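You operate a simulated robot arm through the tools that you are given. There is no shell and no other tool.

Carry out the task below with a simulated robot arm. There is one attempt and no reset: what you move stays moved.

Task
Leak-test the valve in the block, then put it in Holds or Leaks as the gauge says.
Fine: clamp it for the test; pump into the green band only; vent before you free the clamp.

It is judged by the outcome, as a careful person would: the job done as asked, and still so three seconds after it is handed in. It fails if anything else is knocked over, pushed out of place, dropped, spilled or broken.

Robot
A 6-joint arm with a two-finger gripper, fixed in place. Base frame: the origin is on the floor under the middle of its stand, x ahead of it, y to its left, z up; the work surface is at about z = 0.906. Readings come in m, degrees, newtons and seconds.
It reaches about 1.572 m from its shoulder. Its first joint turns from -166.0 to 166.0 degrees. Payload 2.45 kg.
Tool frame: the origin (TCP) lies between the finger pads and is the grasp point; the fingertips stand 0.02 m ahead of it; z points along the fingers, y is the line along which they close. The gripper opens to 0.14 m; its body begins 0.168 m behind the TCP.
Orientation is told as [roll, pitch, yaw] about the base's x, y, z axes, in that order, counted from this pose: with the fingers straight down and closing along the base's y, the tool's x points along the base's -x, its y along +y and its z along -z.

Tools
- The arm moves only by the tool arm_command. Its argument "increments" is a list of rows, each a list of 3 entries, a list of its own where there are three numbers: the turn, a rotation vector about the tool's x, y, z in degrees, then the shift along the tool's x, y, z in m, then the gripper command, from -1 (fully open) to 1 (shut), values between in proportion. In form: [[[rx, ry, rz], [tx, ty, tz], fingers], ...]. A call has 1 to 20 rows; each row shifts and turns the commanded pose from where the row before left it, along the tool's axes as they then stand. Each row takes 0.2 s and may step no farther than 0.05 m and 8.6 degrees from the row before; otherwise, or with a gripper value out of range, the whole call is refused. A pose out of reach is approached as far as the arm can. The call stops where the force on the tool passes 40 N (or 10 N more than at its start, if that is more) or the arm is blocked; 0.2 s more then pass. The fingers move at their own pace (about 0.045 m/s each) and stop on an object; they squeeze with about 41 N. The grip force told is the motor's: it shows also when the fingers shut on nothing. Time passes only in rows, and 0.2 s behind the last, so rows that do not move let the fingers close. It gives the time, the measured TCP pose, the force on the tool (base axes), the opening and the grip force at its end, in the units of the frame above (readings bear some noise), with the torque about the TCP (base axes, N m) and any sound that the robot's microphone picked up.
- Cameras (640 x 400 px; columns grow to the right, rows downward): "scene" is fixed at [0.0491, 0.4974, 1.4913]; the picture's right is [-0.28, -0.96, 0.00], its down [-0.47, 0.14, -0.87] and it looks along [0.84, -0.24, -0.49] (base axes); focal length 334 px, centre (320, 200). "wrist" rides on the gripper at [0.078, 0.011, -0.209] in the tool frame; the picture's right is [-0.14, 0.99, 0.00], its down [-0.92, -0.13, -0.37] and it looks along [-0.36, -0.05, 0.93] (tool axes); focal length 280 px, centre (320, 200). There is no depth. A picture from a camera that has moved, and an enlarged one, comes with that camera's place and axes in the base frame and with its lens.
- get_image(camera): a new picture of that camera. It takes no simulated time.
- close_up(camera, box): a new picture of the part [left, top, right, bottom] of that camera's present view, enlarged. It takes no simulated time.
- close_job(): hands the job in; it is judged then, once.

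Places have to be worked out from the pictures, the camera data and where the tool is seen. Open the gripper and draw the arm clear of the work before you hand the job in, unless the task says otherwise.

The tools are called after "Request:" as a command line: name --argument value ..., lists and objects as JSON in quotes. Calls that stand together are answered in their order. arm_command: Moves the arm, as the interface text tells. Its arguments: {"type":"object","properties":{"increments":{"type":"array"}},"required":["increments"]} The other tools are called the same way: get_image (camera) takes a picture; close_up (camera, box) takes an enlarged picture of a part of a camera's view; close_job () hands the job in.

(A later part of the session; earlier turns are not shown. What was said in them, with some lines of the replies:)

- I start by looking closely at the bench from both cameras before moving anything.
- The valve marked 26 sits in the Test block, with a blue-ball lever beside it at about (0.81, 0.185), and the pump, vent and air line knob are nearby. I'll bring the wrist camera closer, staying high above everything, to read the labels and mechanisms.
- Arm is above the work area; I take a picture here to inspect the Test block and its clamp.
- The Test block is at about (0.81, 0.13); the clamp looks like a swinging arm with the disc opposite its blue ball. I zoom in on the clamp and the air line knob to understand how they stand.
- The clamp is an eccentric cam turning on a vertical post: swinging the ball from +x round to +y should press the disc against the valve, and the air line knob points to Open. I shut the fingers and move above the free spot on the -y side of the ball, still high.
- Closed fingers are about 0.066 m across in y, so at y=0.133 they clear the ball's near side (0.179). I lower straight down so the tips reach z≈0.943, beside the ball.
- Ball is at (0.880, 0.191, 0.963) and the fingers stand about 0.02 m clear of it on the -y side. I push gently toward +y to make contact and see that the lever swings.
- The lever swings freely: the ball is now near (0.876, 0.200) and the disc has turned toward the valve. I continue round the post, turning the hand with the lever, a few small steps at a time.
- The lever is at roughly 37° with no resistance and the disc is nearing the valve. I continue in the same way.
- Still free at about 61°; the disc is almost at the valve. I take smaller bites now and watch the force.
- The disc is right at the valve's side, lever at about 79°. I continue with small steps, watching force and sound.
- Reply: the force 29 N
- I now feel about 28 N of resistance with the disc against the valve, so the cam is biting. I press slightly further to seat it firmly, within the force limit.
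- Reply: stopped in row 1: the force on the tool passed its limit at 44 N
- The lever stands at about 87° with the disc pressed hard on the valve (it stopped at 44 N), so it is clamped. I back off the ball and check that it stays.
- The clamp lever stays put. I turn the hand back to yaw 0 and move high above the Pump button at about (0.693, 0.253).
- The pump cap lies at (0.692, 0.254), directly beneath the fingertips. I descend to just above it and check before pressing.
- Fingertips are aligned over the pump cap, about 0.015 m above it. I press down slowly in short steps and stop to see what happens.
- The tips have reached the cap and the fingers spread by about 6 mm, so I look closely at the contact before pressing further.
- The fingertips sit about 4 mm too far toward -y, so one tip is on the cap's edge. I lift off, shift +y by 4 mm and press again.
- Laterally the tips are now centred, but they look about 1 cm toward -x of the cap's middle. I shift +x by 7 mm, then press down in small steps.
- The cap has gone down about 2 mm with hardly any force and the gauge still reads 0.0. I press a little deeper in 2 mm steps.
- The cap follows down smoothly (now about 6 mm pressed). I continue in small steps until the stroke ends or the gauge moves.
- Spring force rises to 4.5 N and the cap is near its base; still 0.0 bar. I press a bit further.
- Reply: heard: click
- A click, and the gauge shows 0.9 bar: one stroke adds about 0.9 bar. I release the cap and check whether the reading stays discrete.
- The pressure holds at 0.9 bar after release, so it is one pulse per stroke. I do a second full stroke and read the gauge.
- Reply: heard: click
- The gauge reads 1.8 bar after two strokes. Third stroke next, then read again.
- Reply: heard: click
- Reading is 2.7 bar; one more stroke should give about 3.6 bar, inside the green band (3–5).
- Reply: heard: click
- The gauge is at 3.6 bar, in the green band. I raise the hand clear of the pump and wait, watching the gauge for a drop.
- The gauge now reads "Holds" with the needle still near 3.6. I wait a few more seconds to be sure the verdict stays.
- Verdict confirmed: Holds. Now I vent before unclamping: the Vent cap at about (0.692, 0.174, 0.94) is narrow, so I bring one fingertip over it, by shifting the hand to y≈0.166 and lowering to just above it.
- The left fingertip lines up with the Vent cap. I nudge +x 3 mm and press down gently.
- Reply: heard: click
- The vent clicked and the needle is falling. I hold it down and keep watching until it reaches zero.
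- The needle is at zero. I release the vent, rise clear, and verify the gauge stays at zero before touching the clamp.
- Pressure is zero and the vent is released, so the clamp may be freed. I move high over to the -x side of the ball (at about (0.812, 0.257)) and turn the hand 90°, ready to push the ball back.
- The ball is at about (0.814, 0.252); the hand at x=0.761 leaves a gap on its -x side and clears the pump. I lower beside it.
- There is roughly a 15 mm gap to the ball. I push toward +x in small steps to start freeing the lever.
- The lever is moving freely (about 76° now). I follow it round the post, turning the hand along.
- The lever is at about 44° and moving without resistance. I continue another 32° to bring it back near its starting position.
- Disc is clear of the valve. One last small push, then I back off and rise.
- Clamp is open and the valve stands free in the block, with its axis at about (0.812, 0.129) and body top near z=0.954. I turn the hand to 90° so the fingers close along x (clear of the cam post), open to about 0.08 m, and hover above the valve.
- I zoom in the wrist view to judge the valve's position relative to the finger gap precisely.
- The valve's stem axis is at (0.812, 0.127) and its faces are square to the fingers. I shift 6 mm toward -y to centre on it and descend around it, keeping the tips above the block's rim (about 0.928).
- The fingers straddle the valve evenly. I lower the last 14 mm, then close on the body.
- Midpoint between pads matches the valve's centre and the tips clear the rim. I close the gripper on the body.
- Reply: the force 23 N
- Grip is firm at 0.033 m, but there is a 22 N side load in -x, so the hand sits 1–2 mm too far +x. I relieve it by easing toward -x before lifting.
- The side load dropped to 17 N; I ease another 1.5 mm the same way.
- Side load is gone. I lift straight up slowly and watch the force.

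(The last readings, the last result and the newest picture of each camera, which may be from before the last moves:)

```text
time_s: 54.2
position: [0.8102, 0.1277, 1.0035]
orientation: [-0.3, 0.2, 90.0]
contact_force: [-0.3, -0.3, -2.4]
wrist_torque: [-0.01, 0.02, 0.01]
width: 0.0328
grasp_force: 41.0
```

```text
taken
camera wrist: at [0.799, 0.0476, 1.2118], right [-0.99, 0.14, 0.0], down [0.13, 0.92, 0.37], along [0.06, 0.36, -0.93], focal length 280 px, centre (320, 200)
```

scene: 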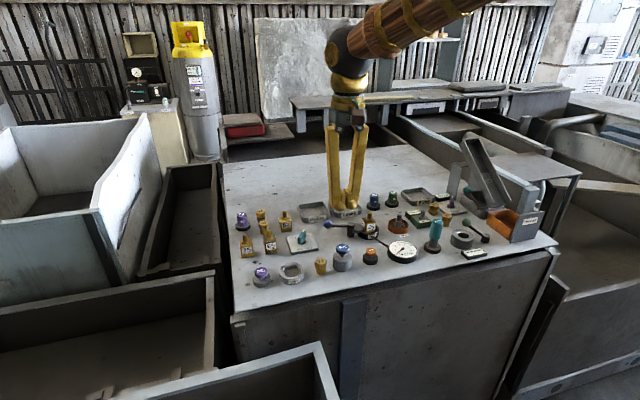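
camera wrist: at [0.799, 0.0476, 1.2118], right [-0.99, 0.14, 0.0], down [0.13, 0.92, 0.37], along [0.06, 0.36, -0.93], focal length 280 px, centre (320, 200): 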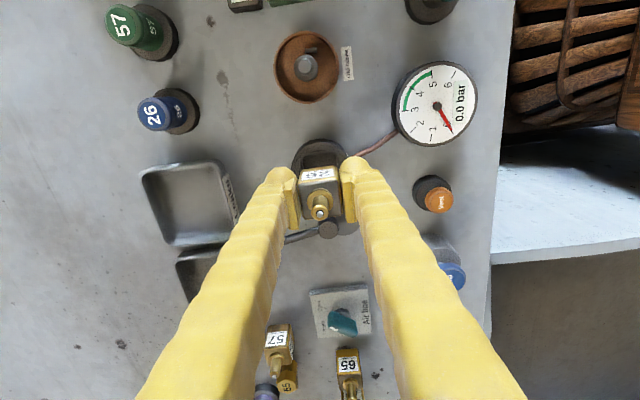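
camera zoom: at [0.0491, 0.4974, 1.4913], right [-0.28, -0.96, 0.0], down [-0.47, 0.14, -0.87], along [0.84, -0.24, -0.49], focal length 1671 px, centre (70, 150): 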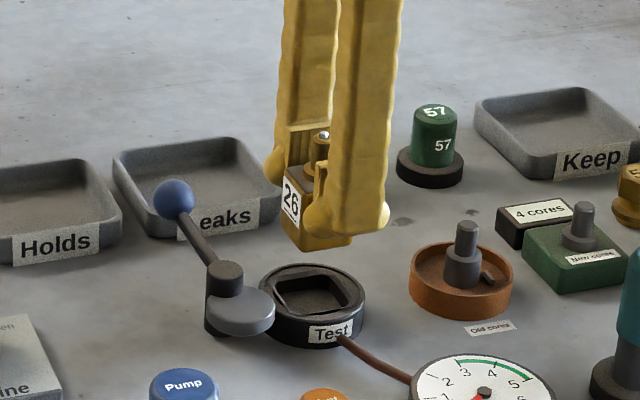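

The valve is out, hanging squarely, weight about 2.4 N. I zoom in to see how far its bottom hangs below the fingertips and to measure the Holds tray.

Request:
close_up --camera "scene" --box '[360, 190, 410, 225]'

Request:
close_up --camera "scene" --box '[290, 190, 370, 240]'

```text
11.43 times, centred on (385, 208) of scene
camera zoom: at [0.0491, 0.4974, 1.4913], right [-0.28, -0.96, 0.0], down [-0.47, 0.14, -0.87], along [0.84, -0.24, -0.49], focal length 3819 px, centre (-423, 114)
```

zoom: 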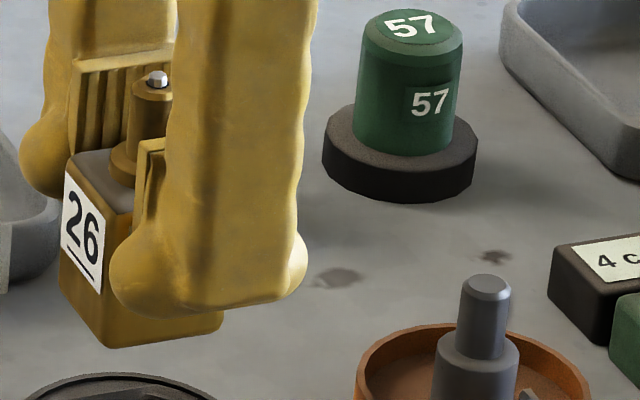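

```text
8.00 times, centred on (330, 215) of scene
camera zoom: at [0.0491, 0.4974, 1.4913], right [-0.28, -0.96, 0.0], down [-0.47, 0.14, -0.87], along [0.84, -0.24, -0.49], focal length 2674 px, centre (240, 80)
```

zoom: 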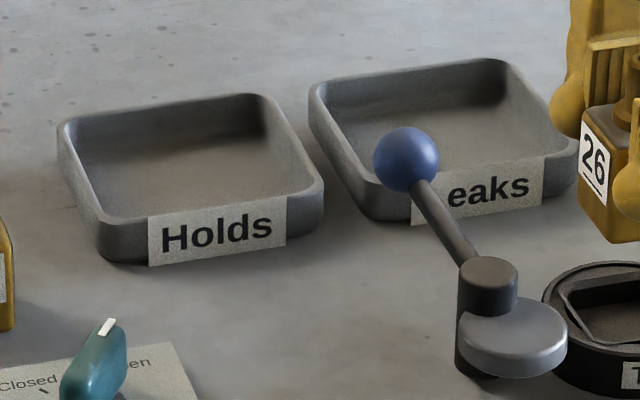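

The body hangs about 18 mm below the tips (38 mm below TCP). The Holds tray's centre works out at about (0.966, 0.259), rim at z≈0.924, so tips will clear the rim when the valve touches the tray floor. I raise and carry it over the tray.

Request:
arm_command --increments '[[[0, 0, 0], [0, 0, -0.04], 1], [[0, 0, 0], [0, 0, -0.04], 1], [[0, 0, 0], [-0.0263, -0.0311, 0], 1], [[0, 0, 0], [-0.0263, -0.0311, 0], 1], [[0, 0, 0], [-0.0263, -0.0311, 0], 1], [[0, 0, 0], [-0.0263, -0.0311, 0], 1], [[0, 0, 0], [-0.0263, -0.0311, 0], 1], [[0, 0, 0], [0, 0, 0], 1], [[0, 0, 0], [0, 0, 0], 1]]'

Request:
get_image --camera "wrist"

Request:
close_up --camera "scene" --box '[270, 150, 390, 240]'

```text
time_s: 56.2
position: [0.9638, 0.2571, 1.0828]
orientation: [-0.3, 0.1, 90.0]
contact_force: [0.7, -0.2, -2.3]
wrist_torque: [-0.04, -0.01, -0.02]
width: 0.0328
grasp_force: 41.1
```

```text
taken
camera wrist: at [0.9521, 0.1781, 1.2921], right [-0.99, 0.14, 0.0], down [0.13, 0.92, 0.37], along [0.06, 0.36, -0.93], focal length 280 px, centre (320, 200)
```

wrist: 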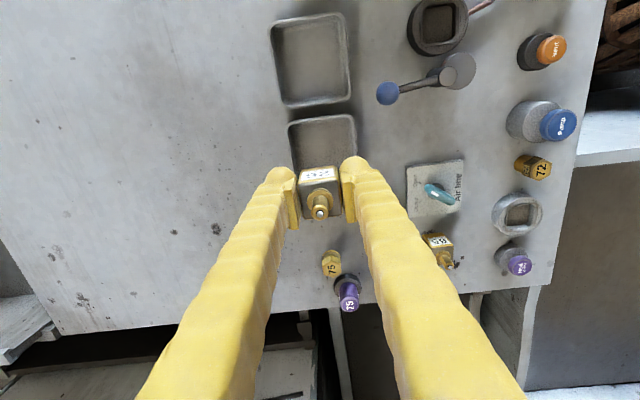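

```text
4.44 times, centred on (330, 195) of scene
camera zoom: at [0.0491, 0.4974, 1.4913], right [-0.28, -0.96, 0.0], down [-0.47, 0.14, -0.87], along [0.84, -0.24, -0.49], focal length 1485 px, centre (276, 222)
```

zoom: 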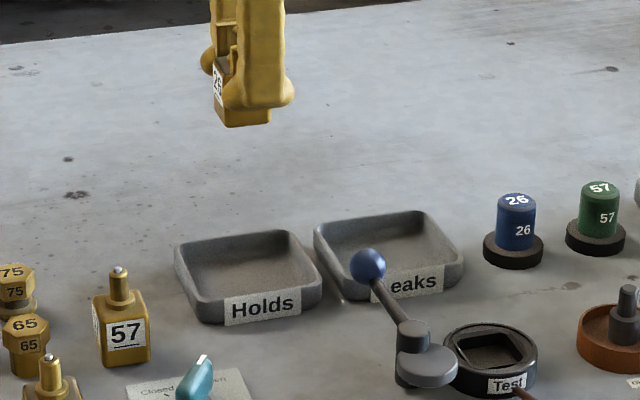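

The valve is above the tray; by wrist and scene views the tray centre is about (0.962, 0.26), so the alignment is fine. I lower to just above the rim and check.

Request:
arm_command --increments '[[[0, 0, 0], [-0.002, 0, 0.035], 1], [[0, 0, 0], [0, 0, 0.035], 1], [[0, 0, 0], [0, 0, 0.025], 1], [[0, 0, 0], [0, 0, 0.012], 1], [[0, 0, 0], [0, 0, 0], 1]]'

Request:
close_up --camera "scene" --box '[280, 180, 360, 240]'

Request:
get_image --camera "wrist"

```text
time_s: 57.4
position: [0.9649, 0.2601, 0.9779]
orientation: [-0.2, 0.2, 89.9]
contact_force: [-0.1, -0.2, -3.4]
wrist_torque: [0.01, 0.03, 0.0]
width: 0.0329
grasp_force: 40.8
```

```text
6.67 times, centred on (320, 210) of scene
camera zoom: at [0.0491, 0.4974, 1.4913], right [-0.28, -0.96, 0.0], down [-0.47, 0.14, -0.87], along [0.84, -0.24, -0.49], focal length 2228 px, centre (320, 133)
```

zoom: 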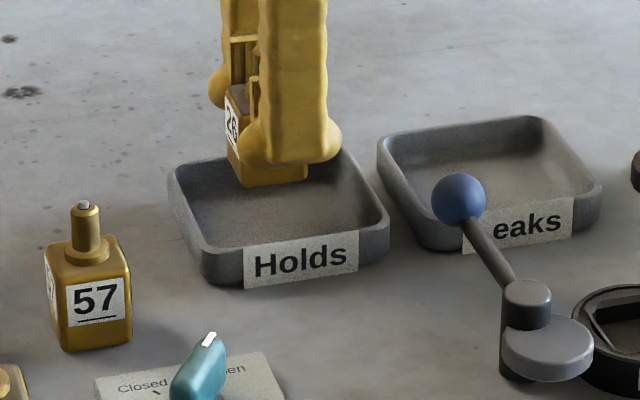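

```text
taken
camera wrist: at [0.9543, 0.1802, 1.1866], right [-0.99, 0.14, -0.01], down [0.13, 0.92, 0.37], along [0.06, 0.36, -0.93], focal length 280 px, centre (320, 200)
```

wrist: 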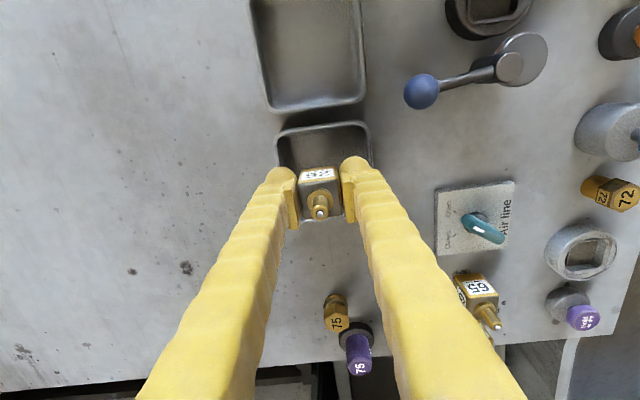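

Alignment over the tray is good. I lower further, slowing down near the floor.

Request:
arm_command --increments '[[[0, 0, 0], [0, 0, 0.01], 1], [[0, 0, 0], [0, 0, 0.008], 1], [[0, 0, 0], [0, 0, 0.004], 1], [[0, 0, 0], [0, 0, 0], 1]]'

Request:
close_up --camera "scene" --box '[290, 195, 350, 235]'

```text
time_s: 58.4
position: [0.9661, 0.2592, 0.9555]
orientation: [-0.3, 0.1, 90.0]
contact_force: [-0.4, 0.3, -3.2]
wrist_torque: [0.01, -0.02, 0.02]
width: 0.0329
grasp_force: 41.4
```

```text
10.00 times, centred on (320, 215) of scene
camera zoom: at [0.0491, 0.4974, 1.4913], right [-0.28, -0.96, 0.0], down [-0.47, 0.14, -0.87], along [0.84, -0.24, -0.49], focal length 3342 px, centre (320, 50)
```

zoom: 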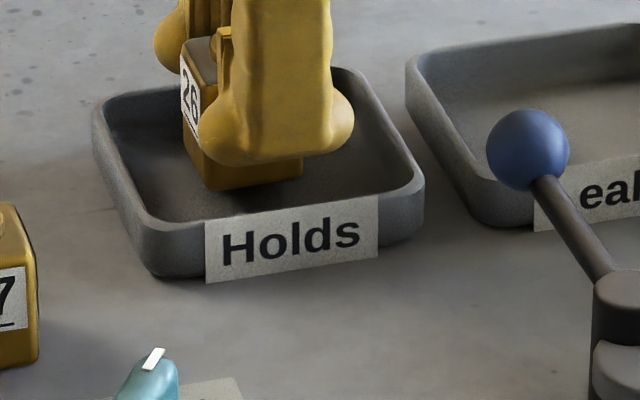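

About 6 mm remain to the floor and the fingers clear the rim well. I continue in 2 mm steps until the weight comes off.

Request:
arm_command --increments '[[[0, 0, 0], [0, 0, 0.002], 1], [[0, 0, 0], [0, 0, 0.002], 1], [[0, 0, 0], [0, 0, 0], 1]]'

```text
time_s: 59.2
position: [0.9643, 0.2586, 0.9506]
orientation: [-0.3, 0.0, 90.0]
contact_force: [0.9, -0.5, -2.2]
wrist_torque: [-0.02, 0.04, -0.04]
width: 0.0326
grasp_force: 40.7
```

Still hanging (-2.2 N). I go down further in 1.5 mm steps.

Request:
arm_command --increments '[[[0, 0, 0], [0, 0, 0.0015], 1], [[0, 0, 0], [0, 0, 0], 1]]'

Request:
close_up --camera "scene" --box '[290, 195, 350, 235]'

```text
time_s: 59.8
position: [0.9655, 0.2576, 0.9502]
orientation: [-0.3, 0.0, 90.0]
contact_force: [-0.2, -0.7, -2.5]
wrist_torque: [0.01, 0.0, -0.01]
width: 0.0326
grasp_force: 41.0
```

```text
10.00 times, centred on (320, 215) of scene
camera zoom: at [0.0491, 0.4974, 1.4913], right [-0.28, -0.96, 0.0], down [-0.47, 0.14, -0.87], along [0.84, -0.24, -0.49], focal length 3342 px, centre (320, 50)
```

zoom: 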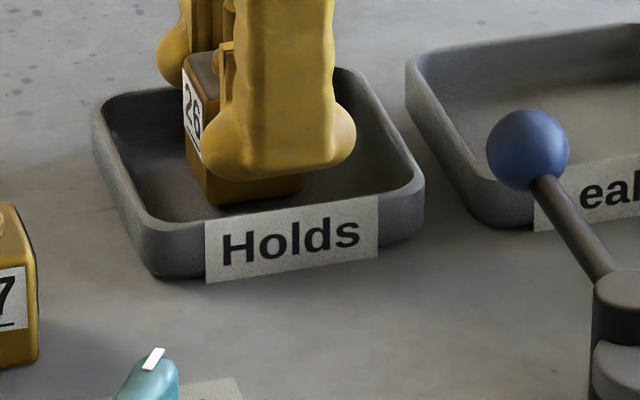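

No contact yet; I keep going down gently.

Request:
arm_command --increments '[[[0, 0, 0], [0, 0, 0.0015], 1], [[0, 0, 0], [0, 0, 0.001], 1], [[0, 0, 0], [0, 0, 0], 1]]'

```text
time_s: 60.6
position: [0.9656, 0.2598, 0.9494]
orientation: [-0.3, 0.0, 90.1]
contact_force: [-2.0, -3.6, 7.3]
wrist_torque: [-0.1, -0.1, -0.06]
width: 0.0329
grasp_force: 41.5
```

The force turned to +7 N: the valve is resting on the tray floor. I check the picture before opening.

Request:
close_up --camera "scene" --box '[290, 195, 350, 235]'

Request:
close_up --camera "wrist" --box '[230, 80, 430, 260]'

```text
10.00 times, centred on (320, 215) of scene
camera zoom: at [0.0491, 0.4974, 1.4913], right [-0.28, -0.96, 0.0], down [-0.47, 0.14, -0.87], along [0.84, -0.24, -0.49], focal length 3342 px, centre (320, 50)
```

zoom: 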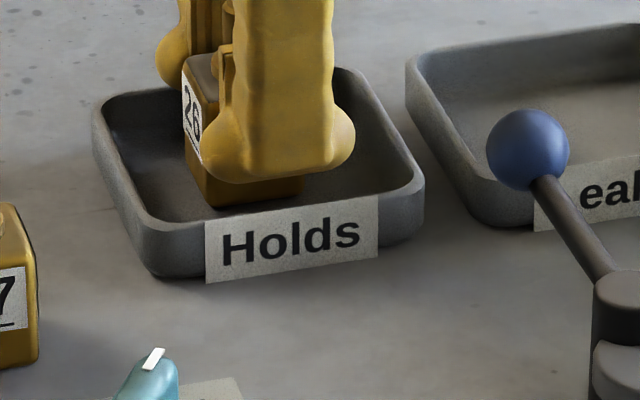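

```text
2.22 times, centred on (330, 170) of wrist
camera zoom: at [0.9541, 0.1793, 1.1577], right [-0.99, 0.14, -0.01], down [0.13, 0.92, 0.37], along [0.06, 0.36, -0.93], focal length 623 px, centre (298, 267)
```

zoom: 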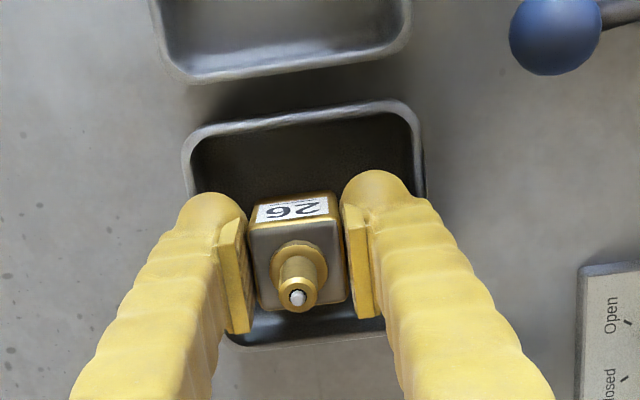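

Valve sits flat inside the tray with the fingers above the rims. I release in gradual opening steps, then rise straight up.

Request:
arm_command --increments '[[[0, 0, 0], [0, 0, -0.0008], 1], [[0, 0, 0], [0, 0, 0], 0.45], [[0, 0, 0], [0, 0, 0], 0.3], [[0, 0, 0], [0, 0, 0], 0.2], [[0, 0, 0], [0, 0, 0], 0.15], [[0, 0, 0], [0, 0, 0], 0.15]]'

Request:
close_up --camera "scene" --box '[290, 195, 350, 235]'

Request:
close_up --camera "wrist" --box '[230, 80, 430, 260]'

```text
time_s: 62.0
position: [0.9638, 0.2585, 0.9489]
orientation: [-0.3, 0.1, 90.0]
contact_force: [-0.2, 0.3, -1.3]
wrist_torque: [-0.02, 0.0, 0.0]
width: 0.0595
grasp_force: 0.1
```

```text
10.00 times, centred on (320, 215) of scene
camera zoom: at [0.0491, 0.4974, 1.4913], right [-0.28, -0.96, 0.0], down [-0.47, 0.14, -0.87], along [0.84, -0.24, -0.49], focal length 3342 px, centre (320, 50)
```

zoom: 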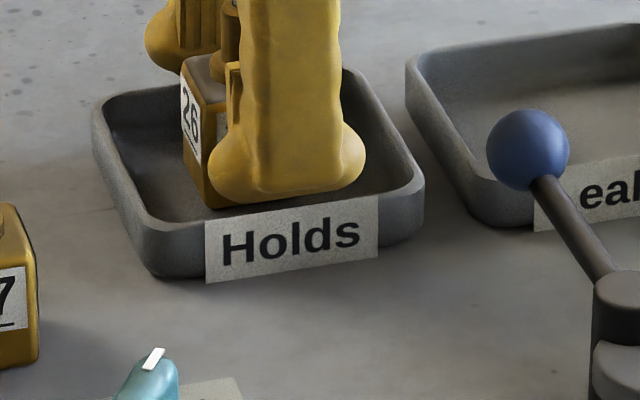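

```text
2.22 times, centred on (330, 170) of wrist
camera zoom: at [0.9534, 0.1802, 1.1579], right [-0.99, 0.14, -0.01], down [0.13, 0.92, 0.37], along [0.06, 0.36, -0.93], focal length 623 px, centre (298, 267)
```

zoom: 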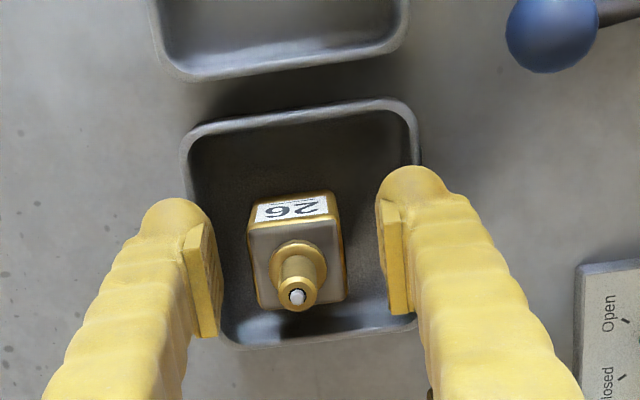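

The valve stands free in the Holds tray with clearance on both pads. I rise straight up and then draw the arm clear.

Request:
arm_command --increments '[[[0, 0, 0], [0, 0, -0.01], 0.15], [[0, 0, 0], [0, 0, -0.02], 0.15], [[0, 0, 0], [0, 0, -0.035], 0.15], [[0, 0, 0], [0, 0, -0.045], 0.15], [[0, 0, 0], [0, 0, -0.045], -0.5], [[0, 0, 0], [0, 0, -0.045], -1], [[0, 0, 0], [0, 0, -0.045], -1], [[0, 0, 0], [0, 0, 0], -1], [[0, 0, 0], [0, 0, 0], -1]]'

Request:
get_image --camera "scene"

Request:
close_up --camera "scene" --box '[220, 170, 400, 290]'

Request:
close_up --camera "scene" --box '[340, 170, 560, 280]'

Request:
get_image --camera "wrist"

```text
time_s: 64.0
position: [0.9623, 0.2593, 1.1941]
orientation: [-0.3, 0.0, 90.0]
contact_force: [0.9, -0.2, -0.6]
wrist_torque: [0.0, -0.01, -0.02]
width: 0.1399
grasp_force: 0.1
```

```text
taken
```

scene: 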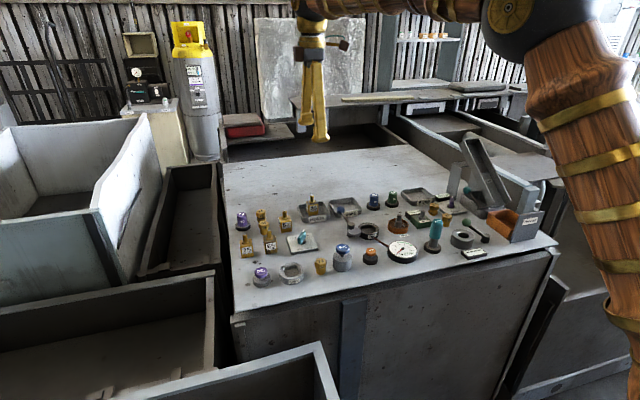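

```text
3.33 times, centred on (310, 230) of scene
camera zoom: at [0.0491, 0.4974, 1.4913], right [-0.28, -0.96, 0.0], down [-0.47, 0.14, -0.87], along [0.84, -0.24, -0.49], focal length 1114 px, centre (353, 100)
```

zoom: 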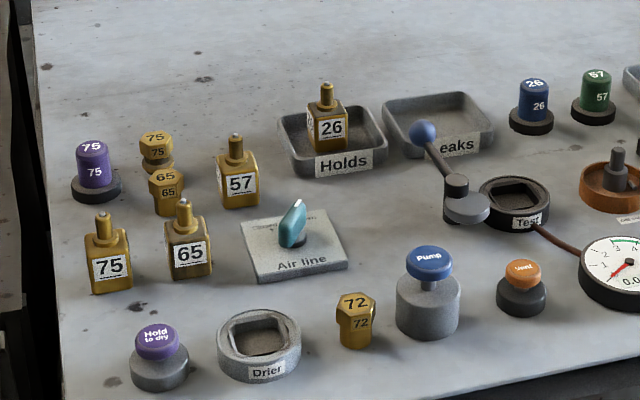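

```text
2.91 times, centred on (450, 225) of scene
camera zoom: at [0.0491, 0.4974, 1.4913], right [-0.28, -0.96, 0.0], down [-0.47, 0.14, -0.87], along [0.84, -0.24, -0.49], focal length 972 px, centre (-58, 127)
```

zoom: 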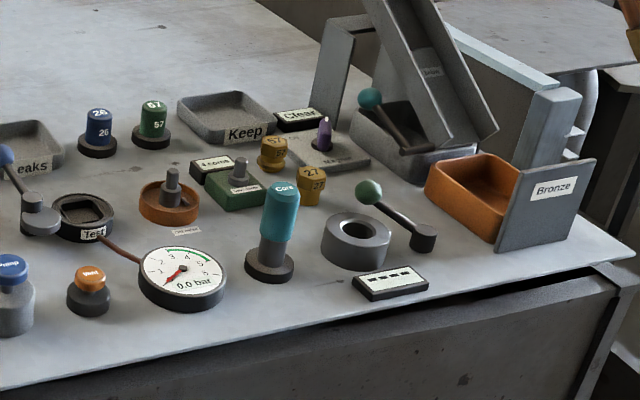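

```text
taken
camera wrist: at [0.9515, 0.179, 1.4022], right [-0.99, 0.14, -0.01], down [0.13, 0.92, 0.37], along [0.06, 0.36, -0.93], focal length 280 px, centre (320, 200)
```

wrist: 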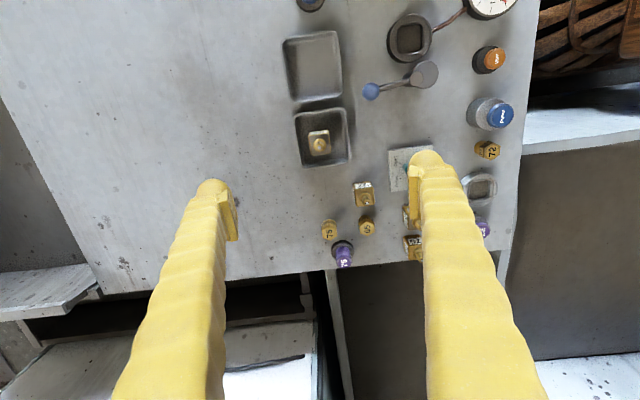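

Valve 26 stands upright in Holds. The gauge reads 0.0 bar, the clamp is open, every other item is where it began, and the open gripper is well clear at z≈1.19. I hand the job in.

Request:
close_job

```text
The job is handed in.
```

I leak-tested valve 26: it held pressure, so it now stands upright in the Holds tray.

- **Clamp:** I swung the cam lever until the disc pressed hard on the valve. It stayed clamped for the whole test.
- **Pressure:** Four pump strokes brought the gauge to 3.6 bar, inside the green band (3–5) and never above it. The gauge then showed "Holds", and the needle had not moved when I checked again about three seconds later.
- **Vent and release:** I vented to zero first, then freed the clamp and swung the lever back to about where it began.

When I handed the job in, the gauge read 0.0 bar and nothing else on the bench looked disturbed. The gripper was open and clear of the work.
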